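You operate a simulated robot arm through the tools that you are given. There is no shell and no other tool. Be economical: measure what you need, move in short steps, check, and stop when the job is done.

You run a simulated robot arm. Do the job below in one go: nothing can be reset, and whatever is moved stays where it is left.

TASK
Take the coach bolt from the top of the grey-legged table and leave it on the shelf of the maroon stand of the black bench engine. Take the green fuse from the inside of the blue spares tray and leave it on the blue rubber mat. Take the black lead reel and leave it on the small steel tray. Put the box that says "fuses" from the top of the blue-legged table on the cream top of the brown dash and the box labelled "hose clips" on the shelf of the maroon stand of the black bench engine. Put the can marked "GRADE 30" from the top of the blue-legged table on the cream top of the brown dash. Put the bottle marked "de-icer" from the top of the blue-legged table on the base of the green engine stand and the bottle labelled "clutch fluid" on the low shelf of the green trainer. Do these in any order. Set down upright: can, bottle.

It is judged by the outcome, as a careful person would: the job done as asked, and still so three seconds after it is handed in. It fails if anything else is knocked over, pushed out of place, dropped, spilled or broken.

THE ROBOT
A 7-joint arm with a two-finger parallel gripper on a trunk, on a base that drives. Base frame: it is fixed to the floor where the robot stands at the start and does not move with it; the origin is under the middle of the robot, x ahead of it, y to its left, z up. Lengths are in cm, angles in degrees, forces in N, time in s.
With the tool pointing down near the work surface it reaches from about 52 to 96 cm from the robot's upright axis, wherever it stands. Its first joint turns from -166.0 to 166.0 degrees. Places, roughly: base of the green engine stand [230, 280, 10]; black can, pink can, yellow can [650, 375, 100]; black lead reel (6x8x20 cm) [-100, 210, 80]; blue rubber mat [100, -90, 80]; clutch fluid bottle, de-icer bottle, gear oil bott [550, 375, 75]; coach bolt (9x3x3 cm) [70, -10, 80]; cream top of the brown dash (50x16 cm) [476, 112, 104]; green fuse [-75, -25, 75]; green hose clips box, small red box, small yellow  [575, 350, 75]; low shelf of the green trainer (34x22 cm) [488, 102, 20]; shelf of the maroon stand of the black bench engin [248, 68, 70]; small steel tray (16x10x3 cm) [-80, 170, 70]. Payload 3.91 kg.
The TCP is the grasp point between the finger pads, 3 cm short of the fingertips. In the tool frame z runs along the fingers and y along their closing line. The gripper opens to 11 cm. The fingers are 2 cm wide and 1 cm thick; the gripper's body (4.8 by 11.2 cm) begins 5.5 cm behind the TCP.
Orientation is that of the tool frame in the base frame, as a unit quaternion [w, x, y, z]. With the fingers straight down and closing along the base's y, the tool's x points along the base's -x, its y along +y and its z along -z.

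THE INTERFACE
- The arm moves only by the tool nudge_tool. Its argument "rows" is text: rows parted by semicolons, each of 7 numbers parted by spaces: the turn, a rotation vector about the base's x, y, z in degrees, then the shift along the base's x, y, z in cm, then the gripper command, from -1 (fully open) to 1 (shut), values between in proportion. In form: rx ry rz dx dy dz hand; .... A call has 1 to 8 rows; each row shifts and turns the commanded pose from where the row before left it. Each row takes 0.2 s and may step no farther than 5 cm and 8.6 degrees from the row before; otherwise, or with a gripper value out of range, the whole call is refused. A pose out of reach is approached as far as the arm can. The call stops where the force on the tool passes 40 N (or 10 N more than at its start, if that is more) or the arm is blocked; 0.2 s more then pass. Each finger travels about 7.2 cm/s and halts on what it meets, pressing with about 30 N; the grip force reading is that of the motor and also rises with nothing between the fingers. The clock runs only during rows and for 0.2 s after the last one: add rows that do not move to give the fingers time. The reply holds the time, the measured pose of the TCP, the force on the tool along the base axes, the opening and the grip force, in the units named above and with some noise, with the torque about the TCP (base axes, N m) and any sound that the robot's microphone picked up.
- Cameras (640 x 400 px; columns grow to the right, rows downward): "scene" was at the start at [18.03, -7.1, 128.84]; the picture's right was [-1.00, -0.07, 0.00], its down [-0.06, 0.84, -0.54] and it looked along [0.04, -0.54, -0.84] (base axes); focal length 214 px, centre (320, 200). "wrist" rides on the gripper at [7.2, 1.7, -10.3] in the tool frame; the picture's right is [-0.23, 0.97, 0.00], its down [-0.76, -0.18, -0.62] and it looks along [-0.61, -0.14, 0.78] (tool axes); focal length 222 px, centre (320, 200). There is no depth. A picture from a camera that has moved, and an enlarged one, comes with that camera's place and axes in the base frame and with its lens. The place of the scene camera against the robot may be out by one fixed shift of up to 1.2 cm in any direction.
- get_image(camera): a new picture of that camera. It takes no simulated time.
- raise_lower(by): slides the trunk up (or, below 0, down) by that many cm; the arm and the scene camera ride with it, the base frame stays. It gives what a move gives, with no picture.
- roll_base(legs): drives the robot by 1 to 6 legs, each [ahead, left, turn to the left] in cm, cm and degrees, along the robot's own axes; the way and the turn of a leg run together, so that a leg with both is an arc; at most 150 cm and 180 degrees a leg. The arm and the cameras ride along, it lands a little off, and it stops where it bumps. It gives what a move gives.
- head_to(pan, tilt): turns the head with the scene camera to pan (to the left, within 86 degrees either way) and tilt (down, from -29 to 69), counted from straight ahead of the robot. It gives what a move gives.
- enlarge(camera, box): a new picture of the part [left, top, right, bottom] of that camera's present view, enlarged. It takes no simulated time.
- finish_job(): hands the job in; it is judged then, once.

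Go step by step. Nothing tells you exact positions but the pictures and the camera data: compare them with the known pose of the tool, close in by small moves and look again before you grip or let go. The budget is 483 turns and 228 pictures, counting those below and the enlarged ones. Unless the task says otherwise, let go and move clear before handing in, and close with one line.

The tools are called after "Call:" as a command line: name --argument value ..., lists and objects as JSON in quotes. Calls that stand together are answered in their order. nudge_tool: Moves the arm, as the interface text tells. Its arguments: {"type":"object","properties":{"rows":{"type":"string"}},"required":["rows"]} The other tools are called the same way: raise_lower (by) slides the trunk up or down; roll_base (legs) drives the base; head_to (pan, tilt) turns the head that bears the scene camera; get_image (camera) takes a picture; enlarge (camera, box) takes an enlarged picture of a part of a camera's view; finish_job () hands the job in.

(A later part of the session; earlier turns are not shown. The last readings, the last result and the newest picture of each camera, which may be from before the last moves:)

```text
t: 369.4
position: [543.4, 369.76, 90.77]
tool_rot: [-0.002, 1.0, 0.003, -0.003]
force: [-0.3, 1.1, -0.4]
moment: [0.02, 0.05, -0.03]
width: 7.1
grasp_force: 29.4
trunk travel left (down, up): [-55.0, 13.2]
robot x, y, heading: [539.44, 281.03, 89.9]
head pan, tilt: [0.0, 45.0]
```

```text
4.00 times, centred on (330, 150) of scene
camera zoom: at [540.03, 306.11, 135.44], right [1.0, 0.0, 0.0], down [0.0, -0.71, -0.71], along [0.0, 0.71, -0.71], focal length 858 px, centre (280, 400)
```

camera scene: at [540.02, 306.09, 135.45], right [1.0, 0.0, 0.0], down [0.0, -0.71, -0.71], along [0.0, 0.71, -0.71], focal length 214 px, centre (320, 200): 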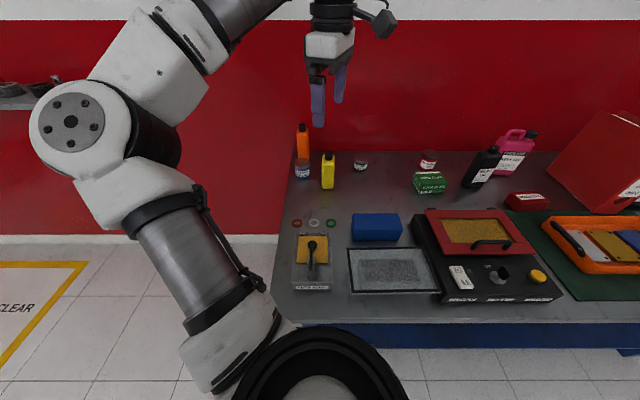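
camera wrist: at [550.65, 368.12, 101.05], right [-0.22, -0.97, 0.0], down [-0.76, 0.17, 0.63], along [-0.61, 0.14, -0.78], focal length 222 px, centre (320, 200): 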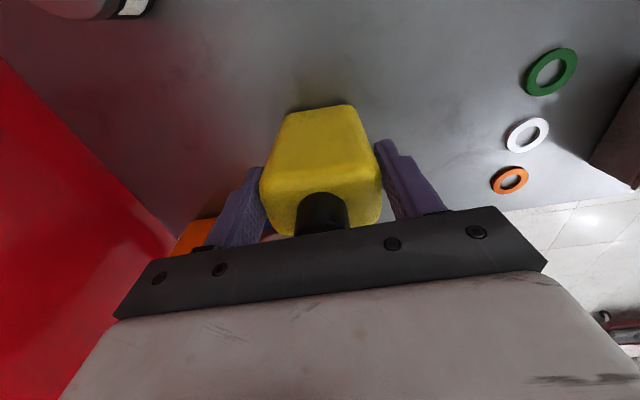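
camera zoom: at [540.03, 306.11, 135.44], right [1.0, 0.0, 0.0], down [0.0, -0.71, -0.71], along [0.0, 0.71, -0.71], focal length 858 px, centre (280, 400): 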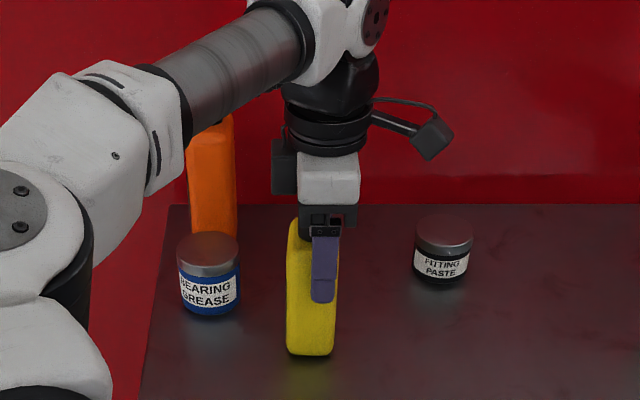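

Call:
nudge_tool --rows "0 0 0 0 0 2 1; 0 0 0 0 0 4.5 1; 0 0 0 0 0 4.5 1; 0 0 0 0 0 4.5 1; 0 0 0 0 -4.5 0 1; 0 0 0 0 -4 2.5 1; 0 0 0 0 -4.5 1 1; 0 0 0 0 -4.5 1 1"

Call:
get_image --camera "scene"

```text
t: 371.2
position: [543.47, 351.91, 110.86]
tool_rot: [-0.003, 1.0, 0.003, -0.004]
force: [0.5, -0.5, -3.9]
moment: [0.0, -0.05, 0.01]
width: 7.13
grasp_force: 30.1
trunk travel left (down, up): [-55.0, 13.2]
robot x, y, heading: [539.53, 280.8, 89.9]
head pan, tilt: [0.0, 45.0]
```

```text
84 pictures are left
camera scene: at [540.02, 306.06, 135.45], right [1.0, 0.0, 0.0], down [0.0, -0.71, -0.71], along [0.0, 0.71, -0.71], focal length 214 px, centre (320, 200)
```

scene: 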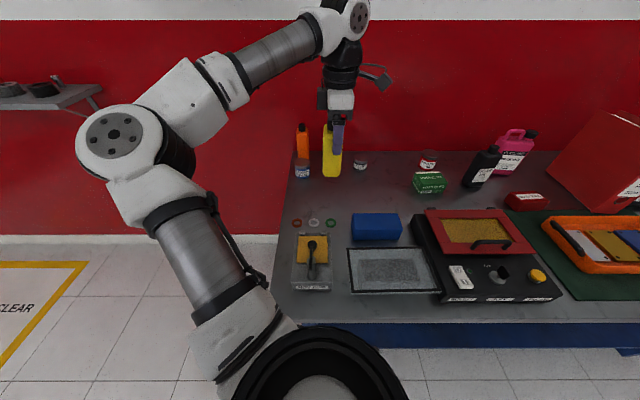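

Clutch fluid bottle held. I'll bring it to the low shelf with the forearm entering straight along -x; first drive around to (600,160) facing 210°.

Call:
roll_base --legs '[[-51, 0, 0], [0, 0, 120], [-52, 30, 0], [35, 60.6, 0]]'

Call:
head_to --pan 0 --tilt 35

Call:
get_image --camera "scene"

```text
t: 387.0
position: [534.55, 128.18, 110.9]
tool_rot: [0.002, 0.501, 0.865, -0.003]
force: [0.3, -1.1, -3.8]
moment: [0.05, 0.03, -0.02]
width: 7.07
grasp_force: 30.2
trunk travel left (down, up): [-55.0, 13.2]
robot x, y, heading: [598.2, 159.65, -150.7]
head pan, tilt: [0.0, 45.0]
```

```text
t: 387.7
position: [534.54, 128.14, 110.78]
tool_rot: [0.002, 0.502, 0.865, -0.003]
force: [0.2, 0.0, -3.9]
moment: [0.02, 0.02, 0.01]
width: 7.07
grasp_force: 30.3
trunk travel left (down, up): [-55.0, 13.2]
robot x, y, heading: [598.11, 159.7, -150.5]
head pan, tilt: [0.0, 35.0]
```

```text
83 pictures are left
camera scene: at [576.43, 146.89, 136.91], right [-0.49, 0.87, 0.0], down [0.5, 0.28, -0.82], along [-0.71, -0.4, -0.57], focal length 214 px, centre (320, 200)
```

scene: 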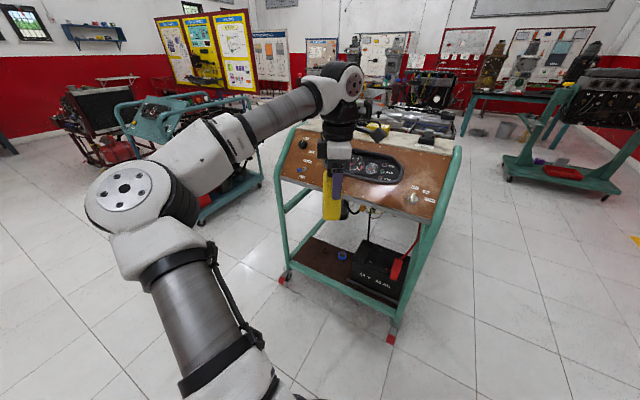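

Call:
nudge_tool --rows "0 0 -7.5 -0.8 -4.6 0 1; 0 0 -7.5 -0.8 -4.6 0 1; 0 0 -7.5 -0.8 -4.6 0 1; 0 0 -7.5 -0.8 -4.6 0 1; 0 0 0 -0.8 -4.6 0 1; 0 0 0 -0.5 -3.4 0 1"

Call:
raise_lower --by -54

Call:
get_image --camera "scene"

Call:
get_image --camera "wrist"

```text
t: 389.1
position: [529.88, 101.81, 110.76]
tool_rot: [0.001, 0.709, 0.705, -0.005]
force: [-0.1, -0.7, -4.1]
moment: [0.04, 0.03, 0.02]
width: 7.06
grasp_force: 30.2
trunk travel left (down, up): [-55.0, 13.2]
robot x, y, heading: [598.53, 159.98, -150.7]
head pan, tilt: [0.0, 35.0]
```

```text
refused: -54 is not a number from -40 to 40
```

```text
82 pictures are left
camera scene: at [576.38, 146.89, 136.91], right [-0.49, 0.87, 0.0], down [0.5, 0.28, -0.82], along [-0.71, -0.4, -0.57], focal length 214 px, centre (320, 200)
```

scene: 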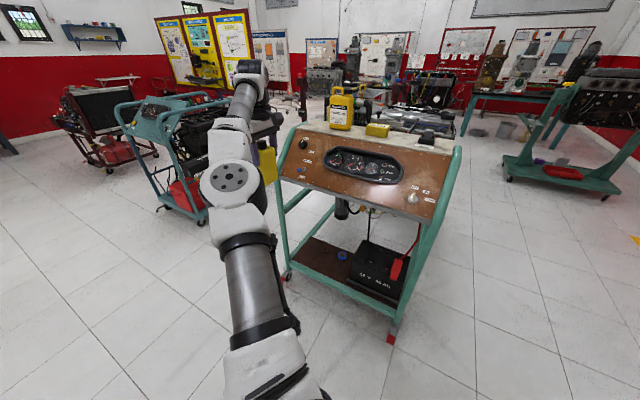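

```text
81 pictures are left
camera wrist: at [531.74, 109.21, 120.9], right [0.97, -0.23, 0.0], down [-0.18, -0.76, 0.63], along [-0.15, -0.61, -0.78], focal length 222 px, centre (320, 200)
```

wrist: 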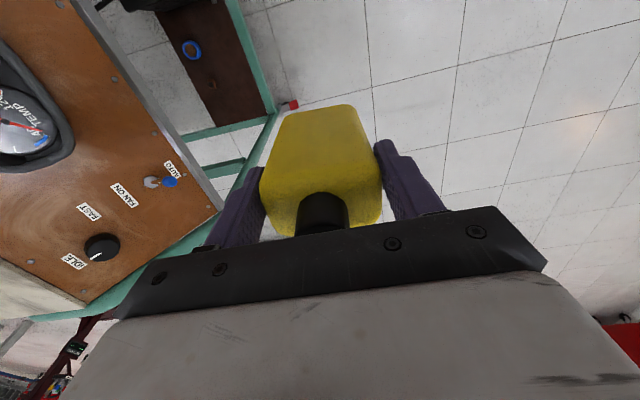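

Call:
raise_lower --by -38

Call:
get_image --camera "scene"

```text
t: 392.8
position: [530.16, 101.79, 72.78]
tool_rot: [0.002, 0.709, 0.705, -0.003]
force: [0.1, -0.1, -3.1]
moment: [0.03, -0.03, 0.0]
width: 7.09
grasp_force: 30.1
trunk travel left (down, up): [-17.0, 51.2]
robot x, y, heading: [598.11, 160.03, -150.9]
head pan, tilt: [0.0, 35.0]
```

```text
80 pictures are left
camera scene: at [576.44, 146.88, 98.92], right [-0.49, 0.87, 0.0], down [0.5, 0.28, -0.82], along [-0.71, -0.4, -0.57], focal length 214 px, centre (320, 200)
```

scene: 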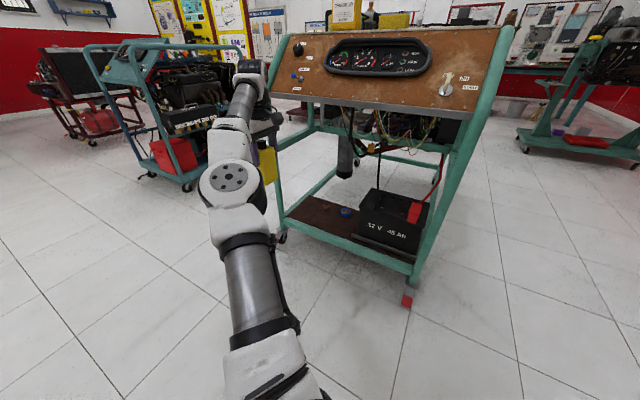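

Call:
raise_lower --by -16.5

Call:
get_image --camera "scene"

Call:
get_image --camera "wrist"

```text
t: 394.9
position: [529.97, 102.25, 63.44]
tool_rot: [0.001, 0.71, 0.704, -0.009]
force: [-0.4, 0.0, -2.9]
moment: [0.01, 0.0, -0.02]
width: 7.05
grasp_force: 30.1
trunk travel left (down, up): [-6.6, 61.6]
robot x, y, heading: [598.65, 159.97, -150.3]
head pan, tilt: [0.0, 35.0]
stopped: the arm was blocked; the commanded pose is now the measured one
```

```text
79 pictures are left
camera scene: at [576.82, 147.21, 88.91], right [-0.49, 0.87, 0.0], down [0.49, 0.28, -0.82], along [-0.72, -0.4, -0.57], focal length 214 px, centre (320, 200)
```

scene: 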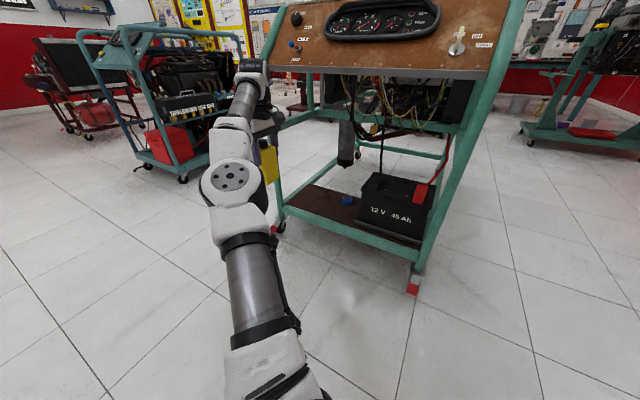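

```text
78 pictures are left
camera wrist: at [531.9, 109.74, 73.63], right [0.97, -0.24, -0.01], down [-0.18, -0.75, 0.64], along [-0.16, -0.62, -0.77], focal length 222 px, centre (320, 200)
```

wrist: 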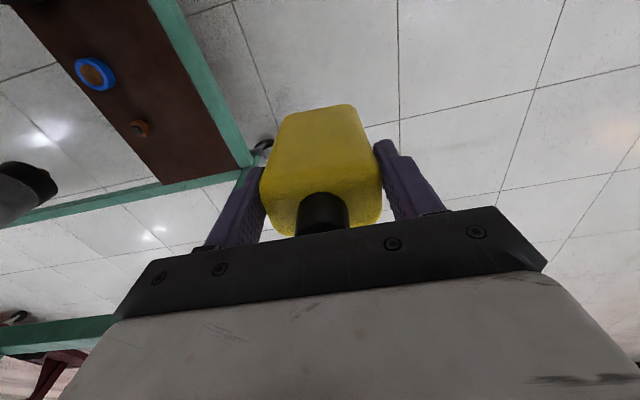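

The trunk stopped a bit short (self contact, apparently), so I raise it 3 cm to relieve and lower the hand with the arm instead.

Call:
raise_lower --by 4

Call:
nudge_tool --rows "0 0 0 0 0 -4.5 1; 0 0 0 0 0 -4.5 1; 0 0 0 0 0 -4.5 1; 0 0 0 0 0 -4.5 1; 0 0 0 0 0 -4.5 1; 0 0 0 0 0 -4.5 1"

Call:
get_image --camera "scene"

```text
t: 395.7
position: [529.65, 102.19, 66.73]
tool_rot: [0.002, 0.711, 0.703, -0.007]
force: [0.3, -0.6, -3.9]
moment: [0.02, -0.02, 0.02]
width: 7.05
grasp_force: 30.1
trunk travel left (down, up): [-10.6, 57.6]
robot x, y, heading: [598.56, 159.56, -150.5]
head pan, tilt: [0.0, 35.0]
```

```text
t: 397.1
position: [529.74, 102.14, 39.72]
tool_rot: [0.002, 0.711, 0.703, -0.007]
force: [0.4, 0.0, -2.8]
moment: [0.04, -0.02, -0.01]
width: 7.07
grasp_force: 29.6
trunk travel left (down, up): [-10.6, 57.6]
robot x, y, heading: [598.64, 159.68, -150.4]
head pan, tilt: [0.0, 35.0]
```

```text
77 pictures are left
camera scene: at [576.45, 146.89, 92.52], right [-0.49, 0.87, 0.0], down [0.5, 0.28, -0.82], along [-0.71, -0.4, -0.57], focal length 214 px, centre (320, 200)
```

scene: 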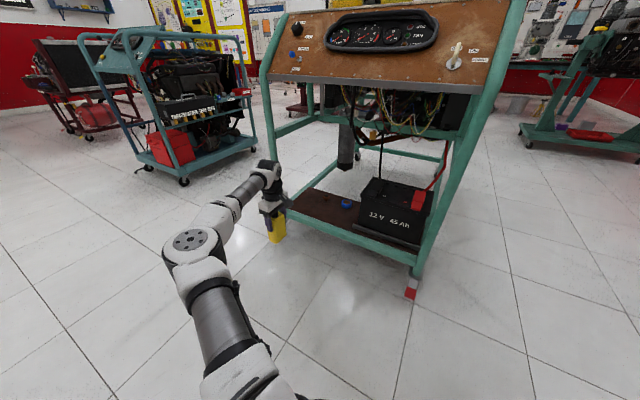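

Call:
roll_base --legs '[[31.6, -18.2, 0]]'

Call:
nudge_tool --rows "0.57 -0.57 0 0 0 0 1; 0 0 0 0 0 0 1"

Call:
get_image --camera "scene"

Call:
get_image --camera "wrist"

```text
t: 399.4
position: [493.7, 103.0, 39.81]
tool_rot: [0.001, 0.712, 0.702, -0.007]
force: [-0.4, 0.0, -4.1]
moment: [0.05, 0.02, 0.01]
width: 7.05
grasp_force: 30.2
trunk travel left (down, up): [-10.6, 57.6]
robot x, y, heading: [562.26, 160.17, -150.8]
head pan, tilt: [0.0, 35.0]
```

```text
t: 400.0
position: [493.67, 103.02, 39.7]
tool_rot: [0.003, 0.711, 0.703, 0.0]
force: [-0.3, 0.8, -3.5]
moment: [0.05, 0.0, 0.02]
width: 7.02
grasp_force: 30.2
trunk travel left (down, up): [-10.6, 57.6]
robot x, y, heading: [562.48, 160.28, -150.6]
head pan, tilt: [0.0, 35.0]
```

```text
76 pictures are left
camera scene: at [540.48, 147.61, 92.51], right [-0.49, 0.87, 0.0], down [0.5, 0.28, -0.82], along [-0.71, -0.4, -0.57], focal length 214 px, centre (320, 200)
```

scene: 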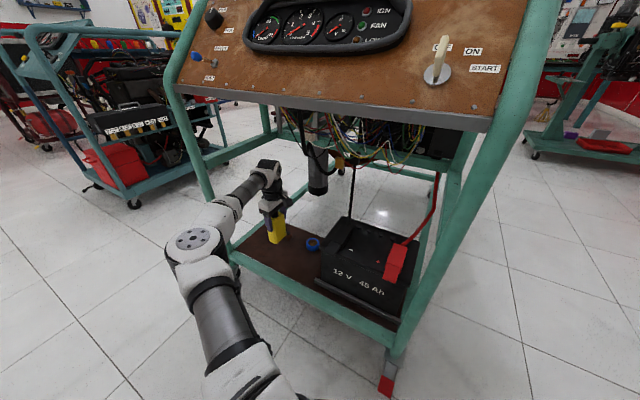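

```text
75 pictures are left
camera wrist: at [495.46, 110.3, 49.98], right [0.97, -0.24, 0.0], down [-0.19, -0.76, 0.62], along [-0.15, -0.61, -0.78], focal length 222 px, centre (320, 200)
```

wrist: 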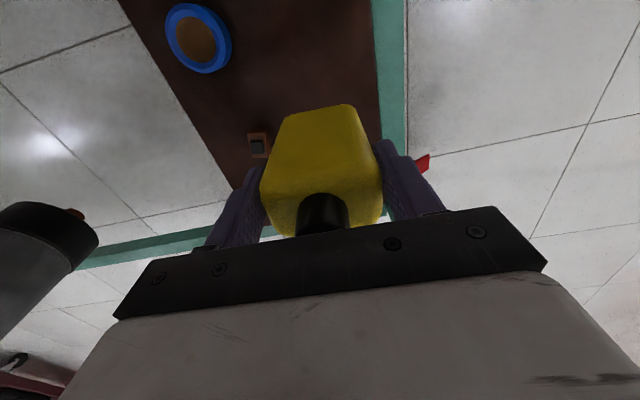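

Call:
nudge_tool --rows "0 0 0 0.2 0 -3.5 1; 0 0 0 0 0 -3.5 1; 0 0 0 0 0 0 1"

Call:
enlarge --camera "scene" --box '[220, 150, 380, 290]'

```text
t: 400.8
position: [493.96, 102.99, 32.76]
tool_rot: [0.001, 0.712, 0.703, 0.0]
force: [0.3, 0.3, -3.4]
moment: [0.03, 0.03, 0.02]
width: 7.04
grasp_force: 29.6
trunk travel left (down, up): [-10.6, 57.6]
robot x, y, heading: [562.81, 160.27, -151.0]
head pan, tilt: [0.0, 35.0]
```

```text
2.86 times, centred on (300, 220) of scene
camera zoom: at [540.48, 147.61, 92.51], right [-0.49, 0.87, 0.0], down [0.5, 0.28, -0.82], along [-0.71, -0.4, -0.57], focal length 613 px, centre (377, 143)
```

zoom: 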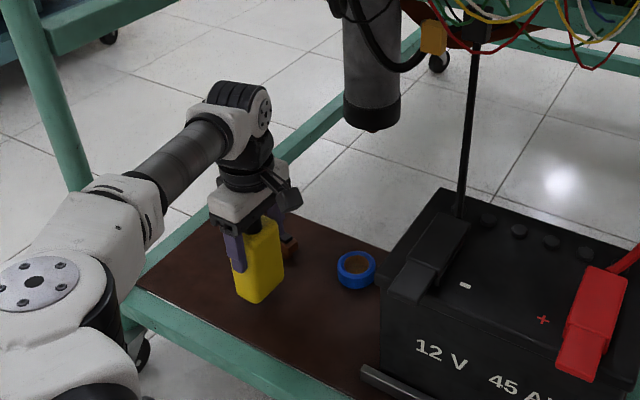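

Call:
nudge_tool --rows "0 0 0 0 0 -0.6 1; 0 0 0 0 0 0 1"

Call:
nudge_tool --rows "0 0 0 0 0 -0.5 1; 0 0 0 0 0 0 1"

Call:
nudge_tool --rows "0 0 0 0 0 -0.5 1; 0 0 0 0 0 0 1"

```text
t: 401.4
position: [494.01, 103.05, 31.95]
tool_rot: [0.001, 0.712, 0.702, 0.001]
force: [0.1, 0.4, -3.6]
moment: [0.03, 0.02, 0.0]
width: 7.03
grasp_force: 29.7
trunk travel left (down, up): [-10.6, 57.6]
robot x, y, heading: [562.49, 160.58, -150.9]
head pan, tilt: [0.0, 35.0]
```

```text
t: 402.0
position: [494.0, 103.0, 31.58]
tool_rot: [0.0, 0.712, 0.703, 0.001]
force: [-0.3, 0.0, -3.6]
moment: [0.02, 0.0, 0.02]
width: 7.05
grasp_force: 29.9
trunk travel left (down, up): [-10.6, 57.6]
robot x, y, heading: [562.68, 160.31, -150.7]
head pan, tilt: [0.0, 35.0]
```

```text
t: 402.6
position: [493.83, 103.02, 31.07]
tool_rot: [0.001, 0.712, 0.703, 0.0]
force: [0.4, 0.0, -3.1]
moment: [0.01, 0.05, 0.0]
width: 7.03
grasp_force: 30.6
trunk travel left (down, up): [-10.6, 57.6]
robot x, y, heading: [562.61, 160.22, -150.9]
head pan, tilt: [0.0, 35.0]
```

Call:
nudge_tool --rows "0 0 0 0 0 -0.5 1; 0 0 0 0 0 0 1"

Call:
nudge_tool --rows "0 0 0 0 0 -0.5 1; 0 0 0 0 0 0 1"

Call:
nudge_tool --rows "0 0 0 0 0 -0.5 1; 0 0 0 0 0 0 1"

Call:
enlarge --camera "scene" --box '[250, 190, 330, 260]'

```text
t: 403.2
position: [494.09, 103.08, 30.61]
tool_rot: [0.0, 0.712, 0.702, 0.001]
force: [1.1, 0.6, -3.1]
moment: [0.01, -0.01, 0.02]
width: 7.03
grasp_force: 29.8
trunk travel left (down, up): [-10.6, 57.6]
robot x, y, heading: [562.6, 160.19, -150.5]
head pan, tilt: [0.0, 35.0]
```

```text
t: 403.8
position: [493.84, 103.02, 30.03]
tool_rot: [0.002, 0.712, 0.702, 0.0]
force: [-0.1, 0.6, -4.0]
moment: [0.04, 0.03, -0.01]
width: 7.0
grasp_force: 29.8
trunk travel left (down, up): [-10.6, 57.6]
robot x, y, heading: [562.22, 160.02, -151.0]
head pan, tilt: [0.0, 35.0]
```

```text
t: 404.4
position: [493.83, 103.01, 29.98]
tool_rot: [0.002, 0.712, 0.702, -0.002]
force: [6.3, 4.9, 19.7]
moment: [-0.14, -0.19, 0.03]
width: 7.04
grasp_force: 30.1
trunk travel left (down, up): [-10.6, 57.6]
robot x, y, heading: [562.68, 160.1, -150.8]
head pan, tilt: [0.0, 35.0]
```

```text
5.71 times, centred on (290, 225) of scene
camera zoom: at [540.59, 147.71, 92.6], right [-0.49, 0.87, 0.0], down [0.5, 0.28, -0.82], along [-0.72, -0.4, -0.57], focal length 1226 px, centre (491, 57)
```

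zoom: 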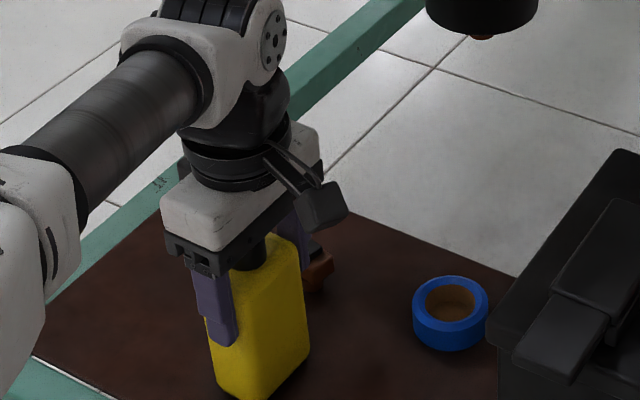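

Call:
nudge_tool --rows "0 0 0 0 0 0.3 1; 0 0 0 0 0 0 -0.4; 0 0 0 0 0 0 -0.5; 0 0 0 0 0 0 -0.5; 0 0 0 0 0 2 -0.5; 0 0 0 0 0 3 -0.5; 0 0 0 0 0 3 -0.5; 0 0 0 0 0 2 -0.5"

Call:
enlarge --camera "scene" --box '[220, 150, 380, 290]'

```text
t: 406.2
position: [493.96, 103.0, 39.94]
tool_rot: [0.003, 0.712, 0.702, 0.001]
force: [-0.3, -0.2, 0.7]
moment: [0.0, -0.01, -0.01]
width: 8.25
grasp_force: 0.0
trunk travel left (down, up): [-10.6, 57.6]
robot x, y, heading: [562.59, 160.52, -150.8]
head pan, tilt: [0.0, 35.0]
```

```text
2.86 times, centred on (300, 220) of scene
camera zoom: at [540.49, 147.62, 92.52], right [-0.49, 0.87, 0.0], down [0.5, 0.28, -0.82], along [-0.71, -0.4, -0.57], focal length 613 px, centre (377, 143)
```

zoom: 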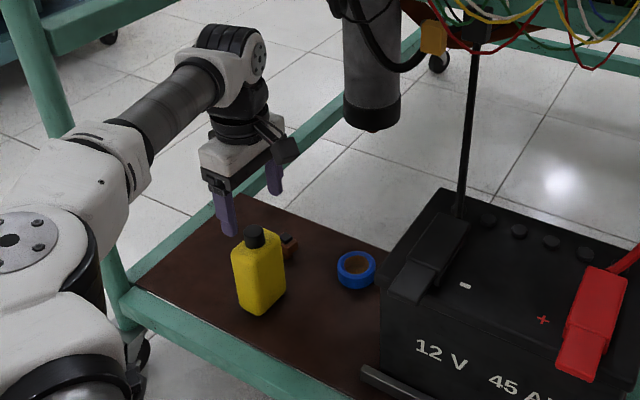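

Clutch fluid is standing on the low shelf. I raise a bit more and back straight out.

Call:
nudge_tool --rows "0 0 0 0 0 3.5 -0.5; 0 0 0 0 0 0 -0.5"

Call:
roll_base --legs '[[-34, 19.6, 0]]'

Call:
raise_lower --by 40

Call:
get_image --camera "scene"

```text
t: 406.8
position: [494.0, 102.99, 43.42]
tool_rot: [0.001, 0.711, 0.703, 0.0]
force: [0.2, -0.2, 0.8]
moment: [-0.03, 0.0, -0.03]
width: 8.24
grasp_force: 0.1
trunk travel left (down, up): [-10.6, 57.6]
robot x, y, heading: [562.19, 160.51, -150.5]
head pan, tilt: [0.0, 35.0]
```

```text
t: 409.3
position: [532.66, 102.24, 43.44]
tool_rot: [0.0, 0.711, 0.703, -0.001]
force: [-0.5, -1.1, -0.2]
moment: [0.03, 0.02, 0.01]
width: 8.23
grasp_force: 0.0
trunk travel left (down, up): [-10.6, 57.6]
robot x, y, heading: [601.38, 160.29, -150.6]
head pan, tilt: [0.0, 35.0]
```

```text
t: 413.1
position: [532.68, 102.28, 83.49]
tool_rot: [0.001, 0.711, 0.703, 0.0]
force: [0.8, 0.6, -0.1]
moment: [0.03, -0.02, -0.03]
width: 8.25
grasp_force: 0.1
trunk travel left (down, up): [-50.6, 17.6]
robot x, y, heading: [601.37, 159.69, -150.5]
head pan, tilt: [0.0, 35.0]
```

```text
71 pictures are left
camera scene: at [579.17, 147.05, 132.51], right [-0.49, 0.87, 0.0], down [0.5, 0.28, -0.82], along [-0.71, -0.4, -0.57], focal length 214 px, centre (320, 200)
```

scene: 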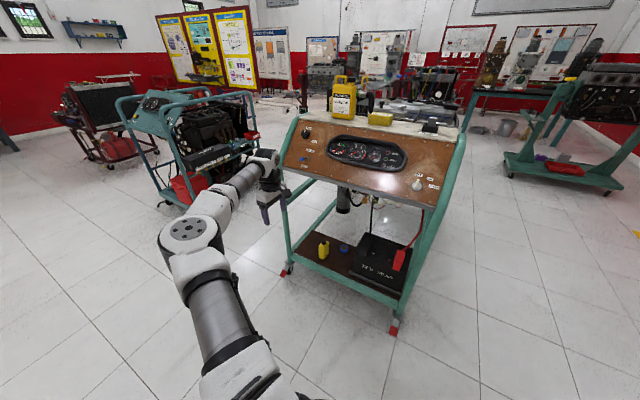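

Call:
nudge_tool --rows "0 0 0 0 0 5 -0.5; 0 0 0 0 0 5 -0.5; 0 0 0 0 0 5 -0.5; 0 0 0 0 0 5 -0.5; 0 0 0 1 2 4 -0.5; 0 0 0 3 3 0 -0.5; 0 0 0 3 3 0 -0.5; 0 0 0 3 3 0 -0.5"

Call:
raise_lower --by 10

Call:
roll_base --legs '[[-37.2, -66, 0], [22.6, -12.7, 0], [0, 0, -120]]'

Call:
head_to --pan 0 --tilt 40

Call:
get_image --camera "scene"

```text
t: 414.9
position: [542.77, 113.25, 107.51]
tool_rot: [0.002, 0.712, 0.702, 0.0]
force: [-0.7, 1.0, -0.4]
moment: [-0.04, -0.03, -0.02]
width: 8.26
grasp_force: 0.2
trunk travel left (down, up): [-50.6, 17.6]
robot x, y, heading: [601.24, 159.61, -150.6]
head pan, tilt: [0.0, 35.0]
```

```text
t: 416.2
position: [542.55, 113.25, 117.26]
tool_rot: [0.002, 0.711, 0.703, 0.0]
force: [0.0, 0.5, -0.8]
moment: [0.01, 0.01, 0.0]
width: 8.25
grasp_force: 0.1
trunk travel left (down, up): [-60.6, 7.6]
robot x, y, heading: [601.32, 160.03, -150.8]
head pan, tilt: [0.0, 35.0]
```

```text
t: 428.5
position: [566.6, 310.11, 117.36]
tool_rot: [0.002, 0.96, -0.281, -0.003]
force: [0.9, -0.8, 0.8]
moment: [-0.03, 0.01, 0.03]
width: 8.25
grasp_force: 0.0
trunk travel left (down, up): [-60.6, 7.6]
robot x, y, heading: [575.5, 235.94, 87.6]
head pan, tilt: [0.0, 35.0]
```

```text
t: 429.2
position: [566.68, 310.28, 117.46]
tool_rot: [0.002, 0.96, -0.28, -0.001]
force: [0.0, -0.1, 0.1]
moment: [-0.01, -0.01, 0.0]
width: 8.23
grasp_force: 0.0
trunk travel left (down, up): [-60.6, 7.6]
robot x, y, heading: [575.17, 235.71, 87.2]
head pan, tilt: [0.0, 40.0]
```

```text
70 pictures are left
camera scene: at [576.96, 261.28, 141.77], right [1.0, -0.04, 0.0], down [-0.03, -0.64, -0.77], along [0.03, 0.77, -0.64], focal length 214 px, centre (320, 200)
```

scene: 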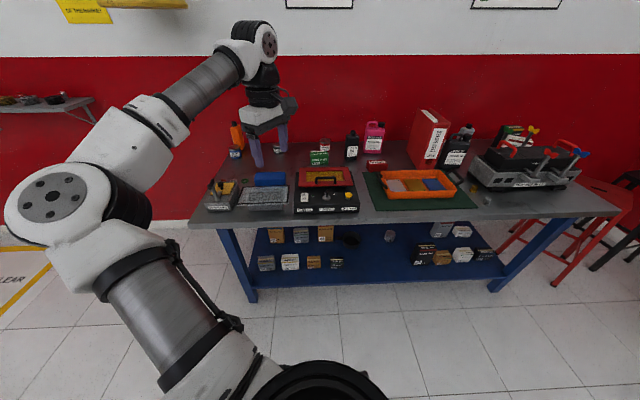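

Call:
roll_base --legs '[[43, 0, 0]]'

Call:
get_image --camera "wrist"

Call:
enlarge --camera "scene" --box '[250, 90, 410, 210]'

```text
t: 431.8
position: [568.3, 352.54, 117.29]
tool_rot: [0.001, 0.96, -0.28, -0.002]
force: [-0.3, 0.1, -0.1]
moment: [-0.02, -0.01, -0.02]
width: 8.27
grasp_force: 0.1
trunk travel left (down, up): [-60.6, 7.6]
robot x, y, heading: [577.21, 278.38, 87.2]
head pan, tilt: [0.0, 40.0]
```

```text
69 pictures are left
camera wrist: at [573.56, 347.36, 127.63], right [-0.71, -0.7, 0.0], down [-0.55, 0.56, 0.62], along [-0.44, 0.44, -0.78], focal length 222 px, centre (320, 200)
```

wrist: 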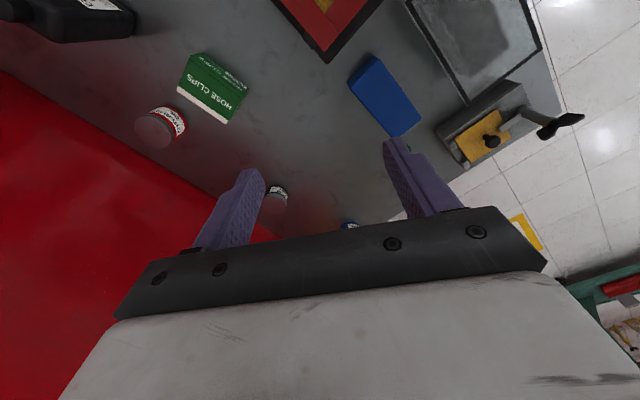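

```text
3.33 times, centred on (330, 150) of scene
camera zoom: at [578.71, 303.7, 141.75], right [1.0, -0.04, 0.0], down [-0.03, -0.64, -0.77], along [0.03, 0.77, -0.64], focal length 715 px, centre (287, 367)
```

zoom: 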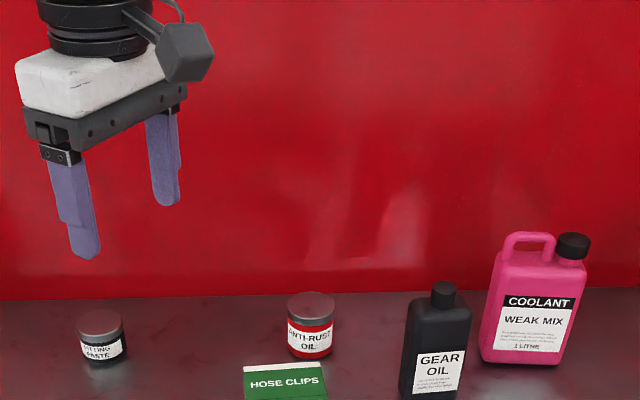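

Call:
nudge_tool --rows "0 0 7.3 2.4 3.1 0 -0.5; 0 0 7.3 2.4 3.1 0 -0.5; 0 0 7.3 2.4 3.1 -1 -0.5; 0 0 7.3 2.4 3.1 -1 -0.5; 0 0 7.3 2.4 3.1 -2 -0.5; 0 0 0 0 0 -5 -0.5; 0 0 0 0 0 -5 -0.5"

Call:
get_image --camera "wrist"

Call:
head_to --pan 0 --tilt 48

Call:
enlarge --camera "scene" --box '[250, 90, 410, 210]'

```text
t: 433.4
position: [580.32, 368.06, 103.08]
tool_rot: [0.002, 0.999, 0.036, 0.0]
force: [-0.2, 0.5, 0.6]
moment: [-0.03, 0.02, 0.0]
width: 8.25
grasp_force: 0.0
trunk travel left (down, up): [-60.6, 7.6]
robot x, y, heading: [577.18, 278.49, 87.7]
head pan, tilt: [0.0, 40.0]
```

```text
67 pictures are left
camera wrist: at [587.72, 367.06, 113.42], right [-0.16, -0.99, 0.0], down [-0.77, 0.12, 0.62], along [-0.62, 0.1, -0.78], focal length 222 px, centre (320, 200)
```

wrist: 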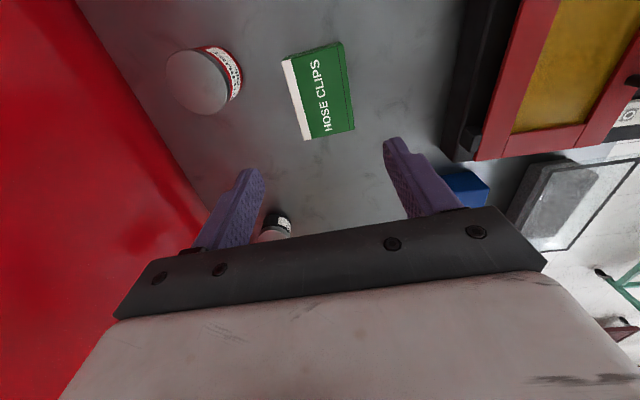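

```text
t: 434.1
position: [580.28, 368.17, 103.15]
tool_rot: [0.001, 0.999, 0.034, -0.001]
force: [-0.8, 0.3, 0.4]
moment: [-0.01, 0.01, 0.01]
width: 8.27
grasp_force: 0.2
trunk travel left (down, up): [-60.6, 7.6]
robot x, y, heading: [577.04, 278.13, 87.6]
head pan, tilt: [0.0, 48.0]
```

```text
3.33 times, centred on (330, 150) of scene
camera zoom: at [578.68, 303.03, 140.62], right [1.0, -0.04, 0.0], down [-0.03, -0.74, -0.67], along [0.03, 0.67, -0.74], focal length 715 px, centre (287, 367)
```

zoom: 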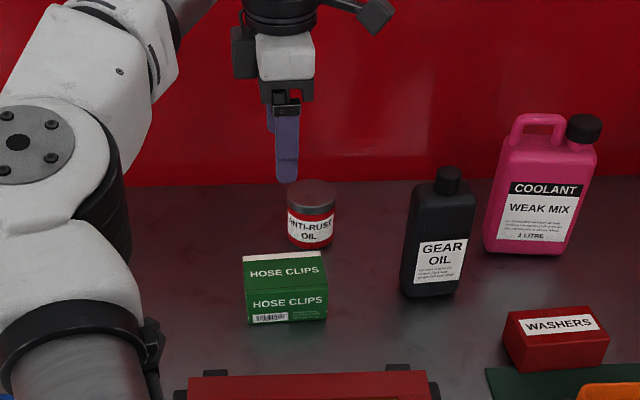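

Call:
nudge_tool --rows "0 0 0 0.6 0 -4.5 -0.5; 0 0 0 0 0 -4.5 -0.5; 0 0 0 0 0 -4.5 -0.5; 0 0 0 0 0 -4.3 -0.5; 0 0 0 0 0 0 -0.5"

Call:
get_image --camera "wrist"

```text
t: 435.3
position: [580.99, 367.97, 85.5]
tool_rot: [0.001, 0.999, 0.035, 0.0]
force: [-0.1, 0.4, 0.8]
moment: [0.0, -0.02, 0.03]
width: 8.25
grasp_force: 0.1
trunk travel left (down, up): [-60.6, 7.6]
robot x, y, heading: [577.26, 278.56, 87.8]
head pan, tilt: [0.0, 48.0]
```

```text
65 pictures are left
camera wrist: at [588.34, 366.91, 95.77], right [-0.16, -0.99, 0.0], down [-0.77, 0.12, 0.62], along [-0.62, 0.1, -0.78], focal length 222 px, centre (320, 200)
```

wrist: 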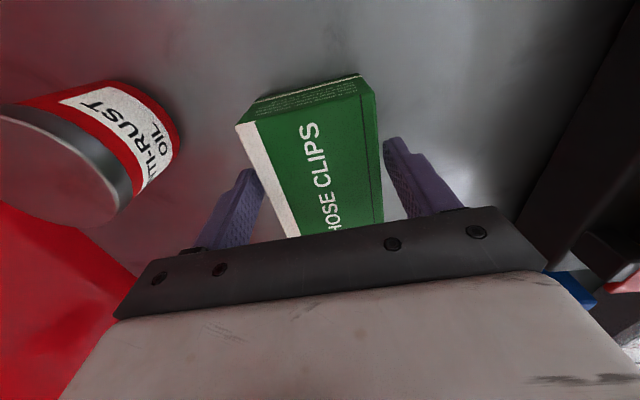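

Call:
nudge_tool --rows "0 0 0 0 0 0 0; 0 0 0 0 0 0 1; 0 0 0 0 0 0 1; 0 0 0 0 0 0 1; 0 0 0 0 0 2 1; 0 0 0 0 0 4.5 1; 0 0 0 0 0 4.5 1; 0 0 0 0 0 4.5 1"

Call:
nudge_tool --rows "0 0 0 0 0 4.5 1; 0 0 0 0 -4.5 0 1; 0 0 0 0 -4.5 0 1; 0 0 0 0 -4.5 2 1; 0 0 0 0 -4.5 2 1"

Call:
get_image --camera "scene"

```text
t: 437.1
position: [580.88, 368.05, 101.21]
tool_rot: [0.002, 0.999, 0.034, -0.001]
force: [-0.3, -0.6, -1.2]
moment: [-0.04, -0.01, -0.03]
width: 6.96
grasp_force: 29.8
trunk travel left (down, up): [-60.6, 7.6]
robot x, y, heading: [577.3, 278.27, 87.9]
head pan, tilt: [0.0, 48.0]
```

```text
t: 438.3
position: [580.79, 349.95, 109.58]
tool_rot: [0.0, 0.999, 0.035, -0.002]
force: [-0.1, -0.4, -1.9]
moment: [-0.02, 0.0, 0.01]
width: 6.95
grasp_force: 30.0
trunk travel left (down, up): [-60.6, 7.6]
robot x, y, heading: [577.14, 278.42, 87.4]
head pan, tilt: [0.0, 48.0]
```

```text
64 pictures are left
camera scene: at [578.67, 302.96, 140.63], right [1.0, -0.04, 0.0], down [-0.03, -0.74, -0.67], along [0.03, 0.67, -0.74], focal length 214 px, centre (320, 200)
```

scene: 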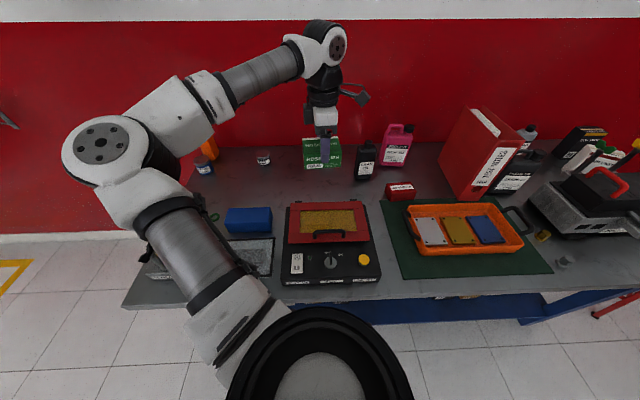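

Hose clips box held. I return toward the maroon stand, approaching its shelf from the east side: first west along y≈228.

Call:
roll_base --legs '[[-48, 0, 0], [0, 0, 92.5], [150, 0, 0], [35, 0, 0]]'

Call:
head_to --pan 20 --tilt 25

Call:
get_image --camera "scene"

```text
t: 454.1
position: [319.09, 226.01, 109.47]
tool_rot: [0.002, 0.659, 0.752, 0.0]
force: [-0.5, -0.4, -1.1]
moment: [0.04, -0.04, 0.02]
width: 6.96
grasp_force: 30.2
trunk travel left (down, up): [-60.6, 7.6]
robot x, y, heading: [390.74, 226.48, -178.9]
head pan, tilt: [0.0, 48.0]
```

```text
t: 454.9
position: [319.12, 225.95, 109.53]
tool_rot: [0.002, 0.66, 0.751, 0.0]
force: [-0.3, -0.1, -2.2]
moment: [-0.04, 0.03, 0.02]
width: 6.97
grasp_force: 29.8
trunk travel left (down, up): [-60.6, 7.6]
robot x, y, heading: [390.78, 226.51, -178.9]
head pan, tilt: [20.0, 25.0]
```

```text
63 pictures are left
camera scene: at [365.93, 222.84, 144.08], right [-0.36, 0.93, 0.0], down [0.4, 0.15, -0.91], along [-0.85, -0.33, -0.42], focal length 214 px, centre (320, 200)
```

scene: 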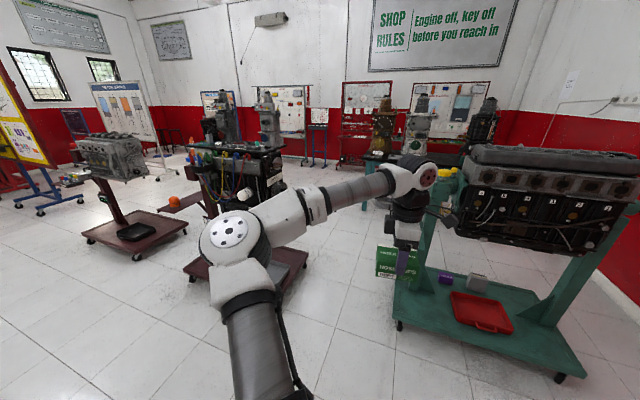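

Call:
roll_base --legs '[[0, 150, 0]]'

Call:
head_to --pan 0 --tilt 30

Call:
get_image --camera "scene"

```text
t: 459.3
position: [319.88, 190.71, 109.56]
tool_rot: [0.003, 0.66, 0.751, 0.0]
force: [-0.2, 0.5, -0.5]
moment: [-0.03, 0.01, 0.03]
width: 6.99
grasp_force: 30.0
trunk travel left (down, up): [-60.6, 7.6]
robot x, y, heading: [391.93, 190.93, -179.5]
head pan, tilt: [20.0, 25.0]
stopped in leg 1: the robot was blocked; the commanded pose is now the measured one
```

```text
t: 460.1
position: [319.75, 190.47, 109.44]
tool_rot: [0.001, 0.659, 0.752, 0.001]
force: [-0.4, 0.1, -0.8]
moment: [0.0, -0.04, -0.01]
width: 6.95
grasp_force: 30.3
trunk travel left (down, up): [-60.6, 7.6]
robot x, y, heading: [391.87, 190.84, -179.2]
head pan, tilt: [0.0, 30.0]
```

```text
62 pictures are left
camera scene: at [366.17, 190.49, 143.3], right [-0.02, 1.0, 0.0], down [0.5, 0.01, -0.87], along [-0.87, -0.01, -0.5], focal length 214 px, centre (320, 200)
```

scene: 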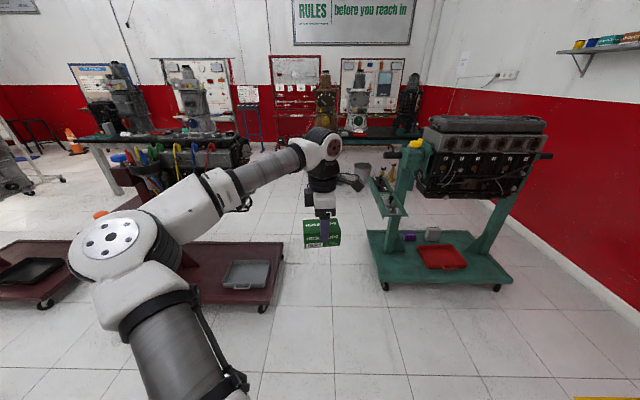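

Blocked on the left; I look there.

Call:
head_to --pan 75 --tilt 40

Call:
get_image --camera "scene"

```text
t: 461.6
position: [319.72, 190.5, 109.57]
tool_rot: [0.002, 0.661, 0.751, 0.0]
force: [0.3, -0.3, -1.3]
moment: [-0.02, 0.02, 0.02]
width: 6.95
grasp_force: 30.1
trunk travel left (down, up): [-60.6, 7.6]
robot x, y, heading: [391.96, 190.95, -179.2]
head pan, tilt: [75.0, 40.0]
```

```text
61 pictures are left
camera scene: at [373.13, 182.4, 141.76], right [-0.97, 0.25, 0.0], down [0.16, 0.62, -0.77], along [-0.19, -0.74, -0.64], focal length 214 px, centre (320, 200)
```

scene: 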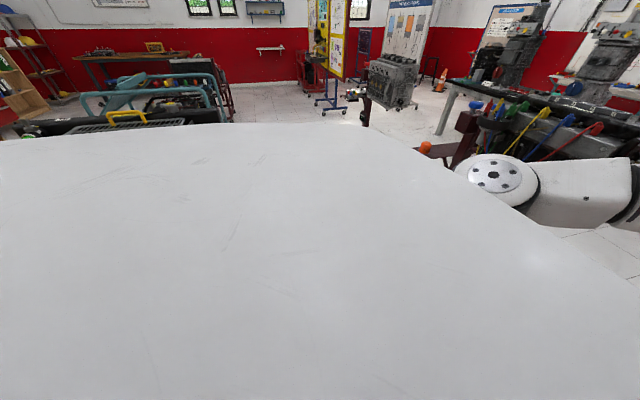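

The trainer's west corner seems to touch the base. I back up a little to the right, shift west, pull the hand in, then strafe again.

Call:
roll_base --legs '[[0, -8, 0], [25, 0, 0]]'

Call:
nudge_tool --rows "0 0 0 4.5 0 2 1; 0 0 0 4.5 0 2 1; 0 0 0 3 0 2 1"

Call:
head_to --pan 30 --tilt 30

Call:
get_image --camera "scene"

```text
t: 464.3
position: [294.71, 198.21, 109.4]
tool_rot: [0.003, 0.66, 0.751, 0.0]
force: [-0.7, 1.1, -1.9]
moment: [0.03, -0.01, -0.02]
width: 6.97
grasp_force: 29.9
trunk travel left (down, up): [-60.6, 7.6]
robot x, y, heading: [366.64, 198.83, -178.9]
head pan, tilt: [75.0, 40.0]
```

```text
t: 465.1
position: [306.74, 198.25, 115.52]
tool_rot: [0.003, 0.66, 0.751, 0.001]
force: [-0.6, 0.8, -2.2]
moment: [-0.01, 0.02, 0.01]
width: 6.95
grasp_force: 30.3
trunk travel left (down, up): [-60.6, 7.6]
robot x, y, heading: [366.74, 198.67, -179.1]
head pan, tilt: [75.0, 40.0]
```

```text
t: 466.2
position: [306.72, 198.26, 115.47]
tool_rot: [0.002, 0.66, 0.751, 0.0]
force: [0.4, -0.1, -1.8]
moment: [0.01, 0.0, 0.02]
width: 6.97
grasp_force: 30.5
trunk travel left (down, up): [-60.6, 7.6]
robot x, y, heading: [366.78, 198.5, -179.0]
head pan, tilt: [30.0, 30.0]
```

```text
60 pictures are left
camera scene: at [342.38, 193.66, 143.29], right [-0.51, 0.86, 0.0], down [0.43, 0.26, -0.87], along [-0.74, -0.44, -0.5], focal length 214 px, centre (320, 200)
```

scene: 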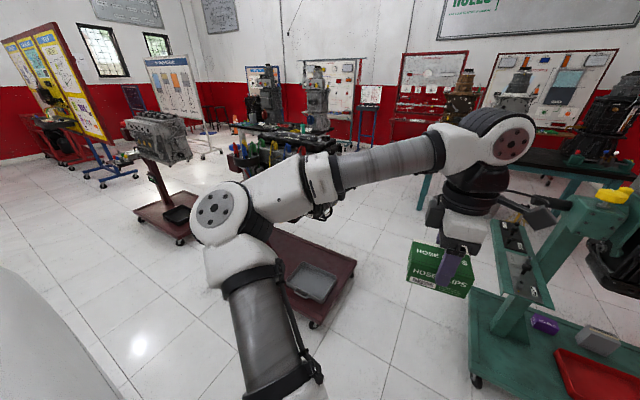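

Call:
roll_base --legs '[[0, 75, 0]]'

Call:
head_to --pan 10 --tilt 30

Call:
get_image --camera "scene"

```text
t: 468.4
position: [306.72, 186.21, 115.39]
tool_rot: [0.004, 0.657, 0.754, 0.001]
force: [1.2, -1.0, -1.8]
moment: [0.0, -0.02, -0.01]
width: 6.96
grasp_force: 30.1
trunk travel left (down, up): [-60.6, 7.6]
robot x, y, heading: [366.74, 186.76, -178.8]
head pan, tilt: [30.0, 30.0]
stopped in leg 1: the robot was blocked; the commanded pose is now the measured one
```

```text
t: 469.3
position: [306.7, 186.14, 115.38]
tool_rot: [0.001, 0.658, 0.753, 0.001]
force: [0.5, 0.6, -1.8]
moment: [0.0, -0.02, 0.04]
width: 6.96
grasp_force: 29.9
trunk travel left (down, up): [-60.6, 7.6]
robot x, y, heading: [366.67, 186.82, -178.7]
head pan, tilt: [10.0, 30.0]
```

```text
59 pictures are left
camera scene: at [341.3, 184.66, 143.3], right [-0.19, 0.98, 0.0], down [0.49, 0.1, -0.87], along [-0.85, -0.17, -0.5], focal length 214 px, centre (320, 200)
```

scene: 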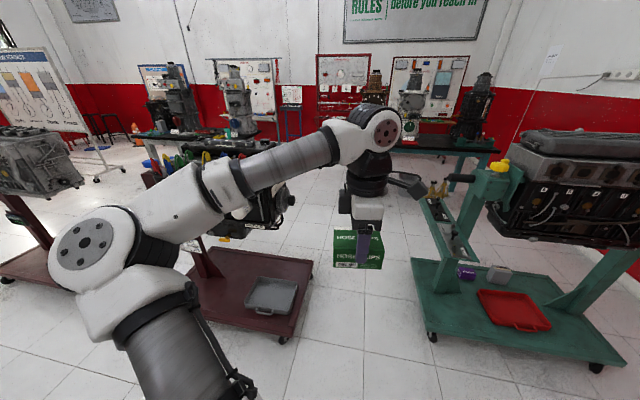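

Call:
head_to --pan 45 --tilt 60

Call:
get_image --camera "scene"

```text
t: 470.3
position: [306.66, 186.0, 115.46]
tool_rot: [0.001, 0.657, 0.754, 0.001]
force: [0.2, 0.9, -1.8]
moment: [0.01, -0.01, -0.02]
width: 6.98
grasp_force: 30.3
trunk travel left (down, up): [-60.6, 7.6]
robot x, y, heading: [366.65, 186.59, -178.9]
head pan, tilt: [45.0, 60.0]
```

```text
58 pictures are left
camera scene: at [345.55, 181.61, 139.09], right [-0.72, 0.69, 0.0], down [0.6, 0.62, -0.5], along [-0.35, -0.36, -0.87], focal length 214 px, centre (320, 200)
```

scene: 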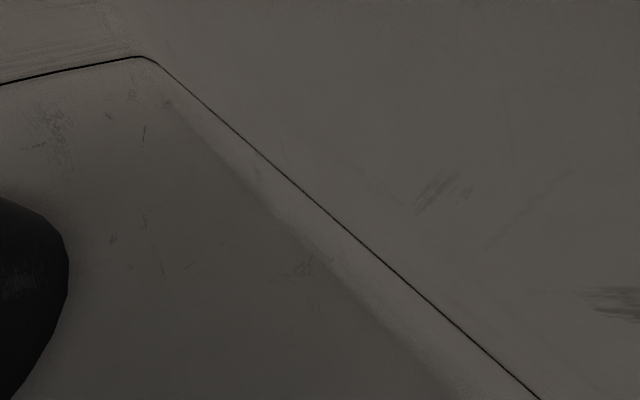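

Call:
roll_base --legs '[[0, -22, 0], [0, 0, 75]]'

Call:
head_to --pan 15 --tilt 40

Call:
get_image --camera "scene"

```text
t: 475.9
position: [351.31, 150.99, 115.45]
tool_rot: [0.002, 0.064, 0.998, 0.002]
force: [-0.3, -0.3, -1.5]
moment: [0.0, -0.01, 0.02]
width: 6.95
grasp_force: 30.4
trunk travel left (down, up): [-60.6, 7.6]
robot x, y, heading: [366.56, 209.05, -104.0]
head pan, tilt: [45.0, 60.0]
```

```text
t: 476.9
position: [351.25, 151.04, 115.5]
tool_rot: [0.001, 0.064, 0.998, 0.002]
force: [-0.5, 0.4, -1.5]
moment: [-0.01, 0.01, -0.01]
width: 6.97
grasp_force: 29.9
trunk travel left (down, up): [-60.6, 7.6]
robot x, y, heading: [366.6, 209.21, -104.0]
head pan, tilt: [15.0, 40.0]
```

```text
57 pictures are left
camera scene: at [362.74, 183.86, 141.76], right [-1.0, -0.02, 0.0], down [-0.01, 0.64, -0.77], along [0.01, -0.77, -0.64], focal length 214 px, centre (320, 200)
```

scene: 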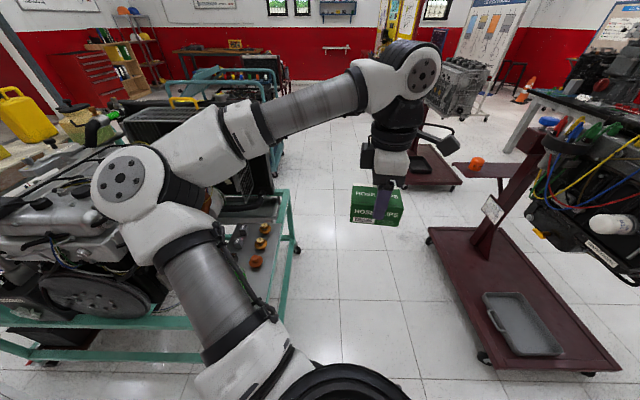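

Now it's clear: the corridor runs between the trainer (x≈388) and the maroon base (x≈274). I go down its middle with the arm ahead.

Call:
roll_base --legs '[[9, -35, 0], [101, -25, 0]]'

Call:
head_to --pan -25 --tilt 35

Call:
get_image --camera "scene"

```text
t: 482.9
position: [292.72, 111.3, 115.43]
tool_rot: [0.002, 0.078, 0.997, 0.002]
force: [-0.2, -0.6, -1.8]
moment: [0.02, -0.02, -0.02]
width: 6.97
grasp_force: 30.0
trunk travel left (down, up): [-60.6, 7.6]
robot x, y, heading: [308.93, 168.86, -105.7]
head pan, tilt: [15.0, 40.0]
stopped in leg 2: the robot was blocked; the commanded pose is now the measured one
```

```text
t: 483.9
position: [292.59, 111.41, 115.38]
tool_rot: [0.001, 0.078, 0.997, 0.001]
force: [-0.3, -0.4, -2.2]
moment: [0.02, 0.01, -0.01]
width: 6.97
grasp_force: 29.8
trunk travel left (down, up): [-60.6, 7.6]
robot x, y, heading: [309.31, 168.95, -105.5]
head pan, tilt: [-25.0, 35.0]
```

```text
56 pictures are left
camera scene: at [299.26, 145.73, 142.52], right [-0.76, 0.65, 0.0], down [0.37, 0.44, -0.82], along [-0.53, -0.62, -0.57], focal length 214 px, centre (320, 200)
```

scene: 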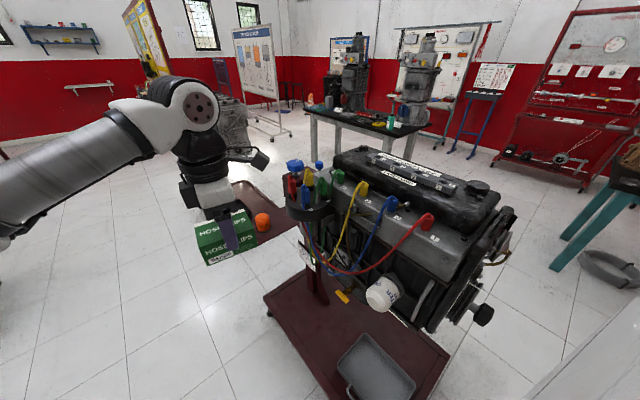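

I steered the second leg the wrong way and bumped; I shift back east into the middle and continue south.

Call:
roll_base --legs '[[-6.7, 24, 0]]'

Call:
roll_base --legs '[[60, 16.5, 0]]'

Call:
get_image --camera "scene"

```text
t: 486.4
position: [317.66, 111.31, 115.44]
tool_rot: [0.001, 0.076, 0.997, 0.002]
force: [-0.2, 1.0, -1.8]
moment: [0.01, 0.0, -0.03]
width: 6.95
grasp_force: 30.0
trunk travel left (down, up): [-60.6, 7.6]
robot x, y, heading: [333.82, 169.13, -105.5]
head pan, tilt: [-25.0, 35.0]
```

```text
t: 489.9
position: [318.07, 48.62, 115.44]
tool_rot: [0.0, 0.073, 0.997, 0.002]
force: [0.3, -1.1, -1.8]
moment: [0.02, -0.01, 0.0]
width: 6.93
grasp_force: 29.9
trunk travel left (down, up): [-60.6, 7.6]
robot x, y, heading: [334.04, 106.84, -105.2]
head pan, tilt: [-25.0, 35.0]
```

```text
55 pictures are left
camera scene: at [324.44, 83.06, 142.51], right [-0.77, 0.64, 0.0], down [0.37, 0.44, -0.82], along [-0.53, -0.63, -0.57], focal length 214 px, centre (320, 200)
```

scene: 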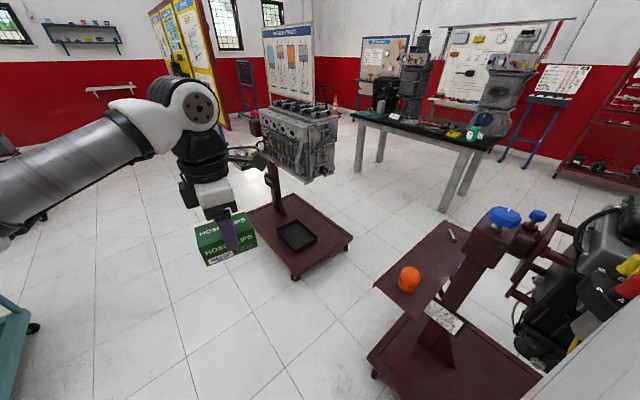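

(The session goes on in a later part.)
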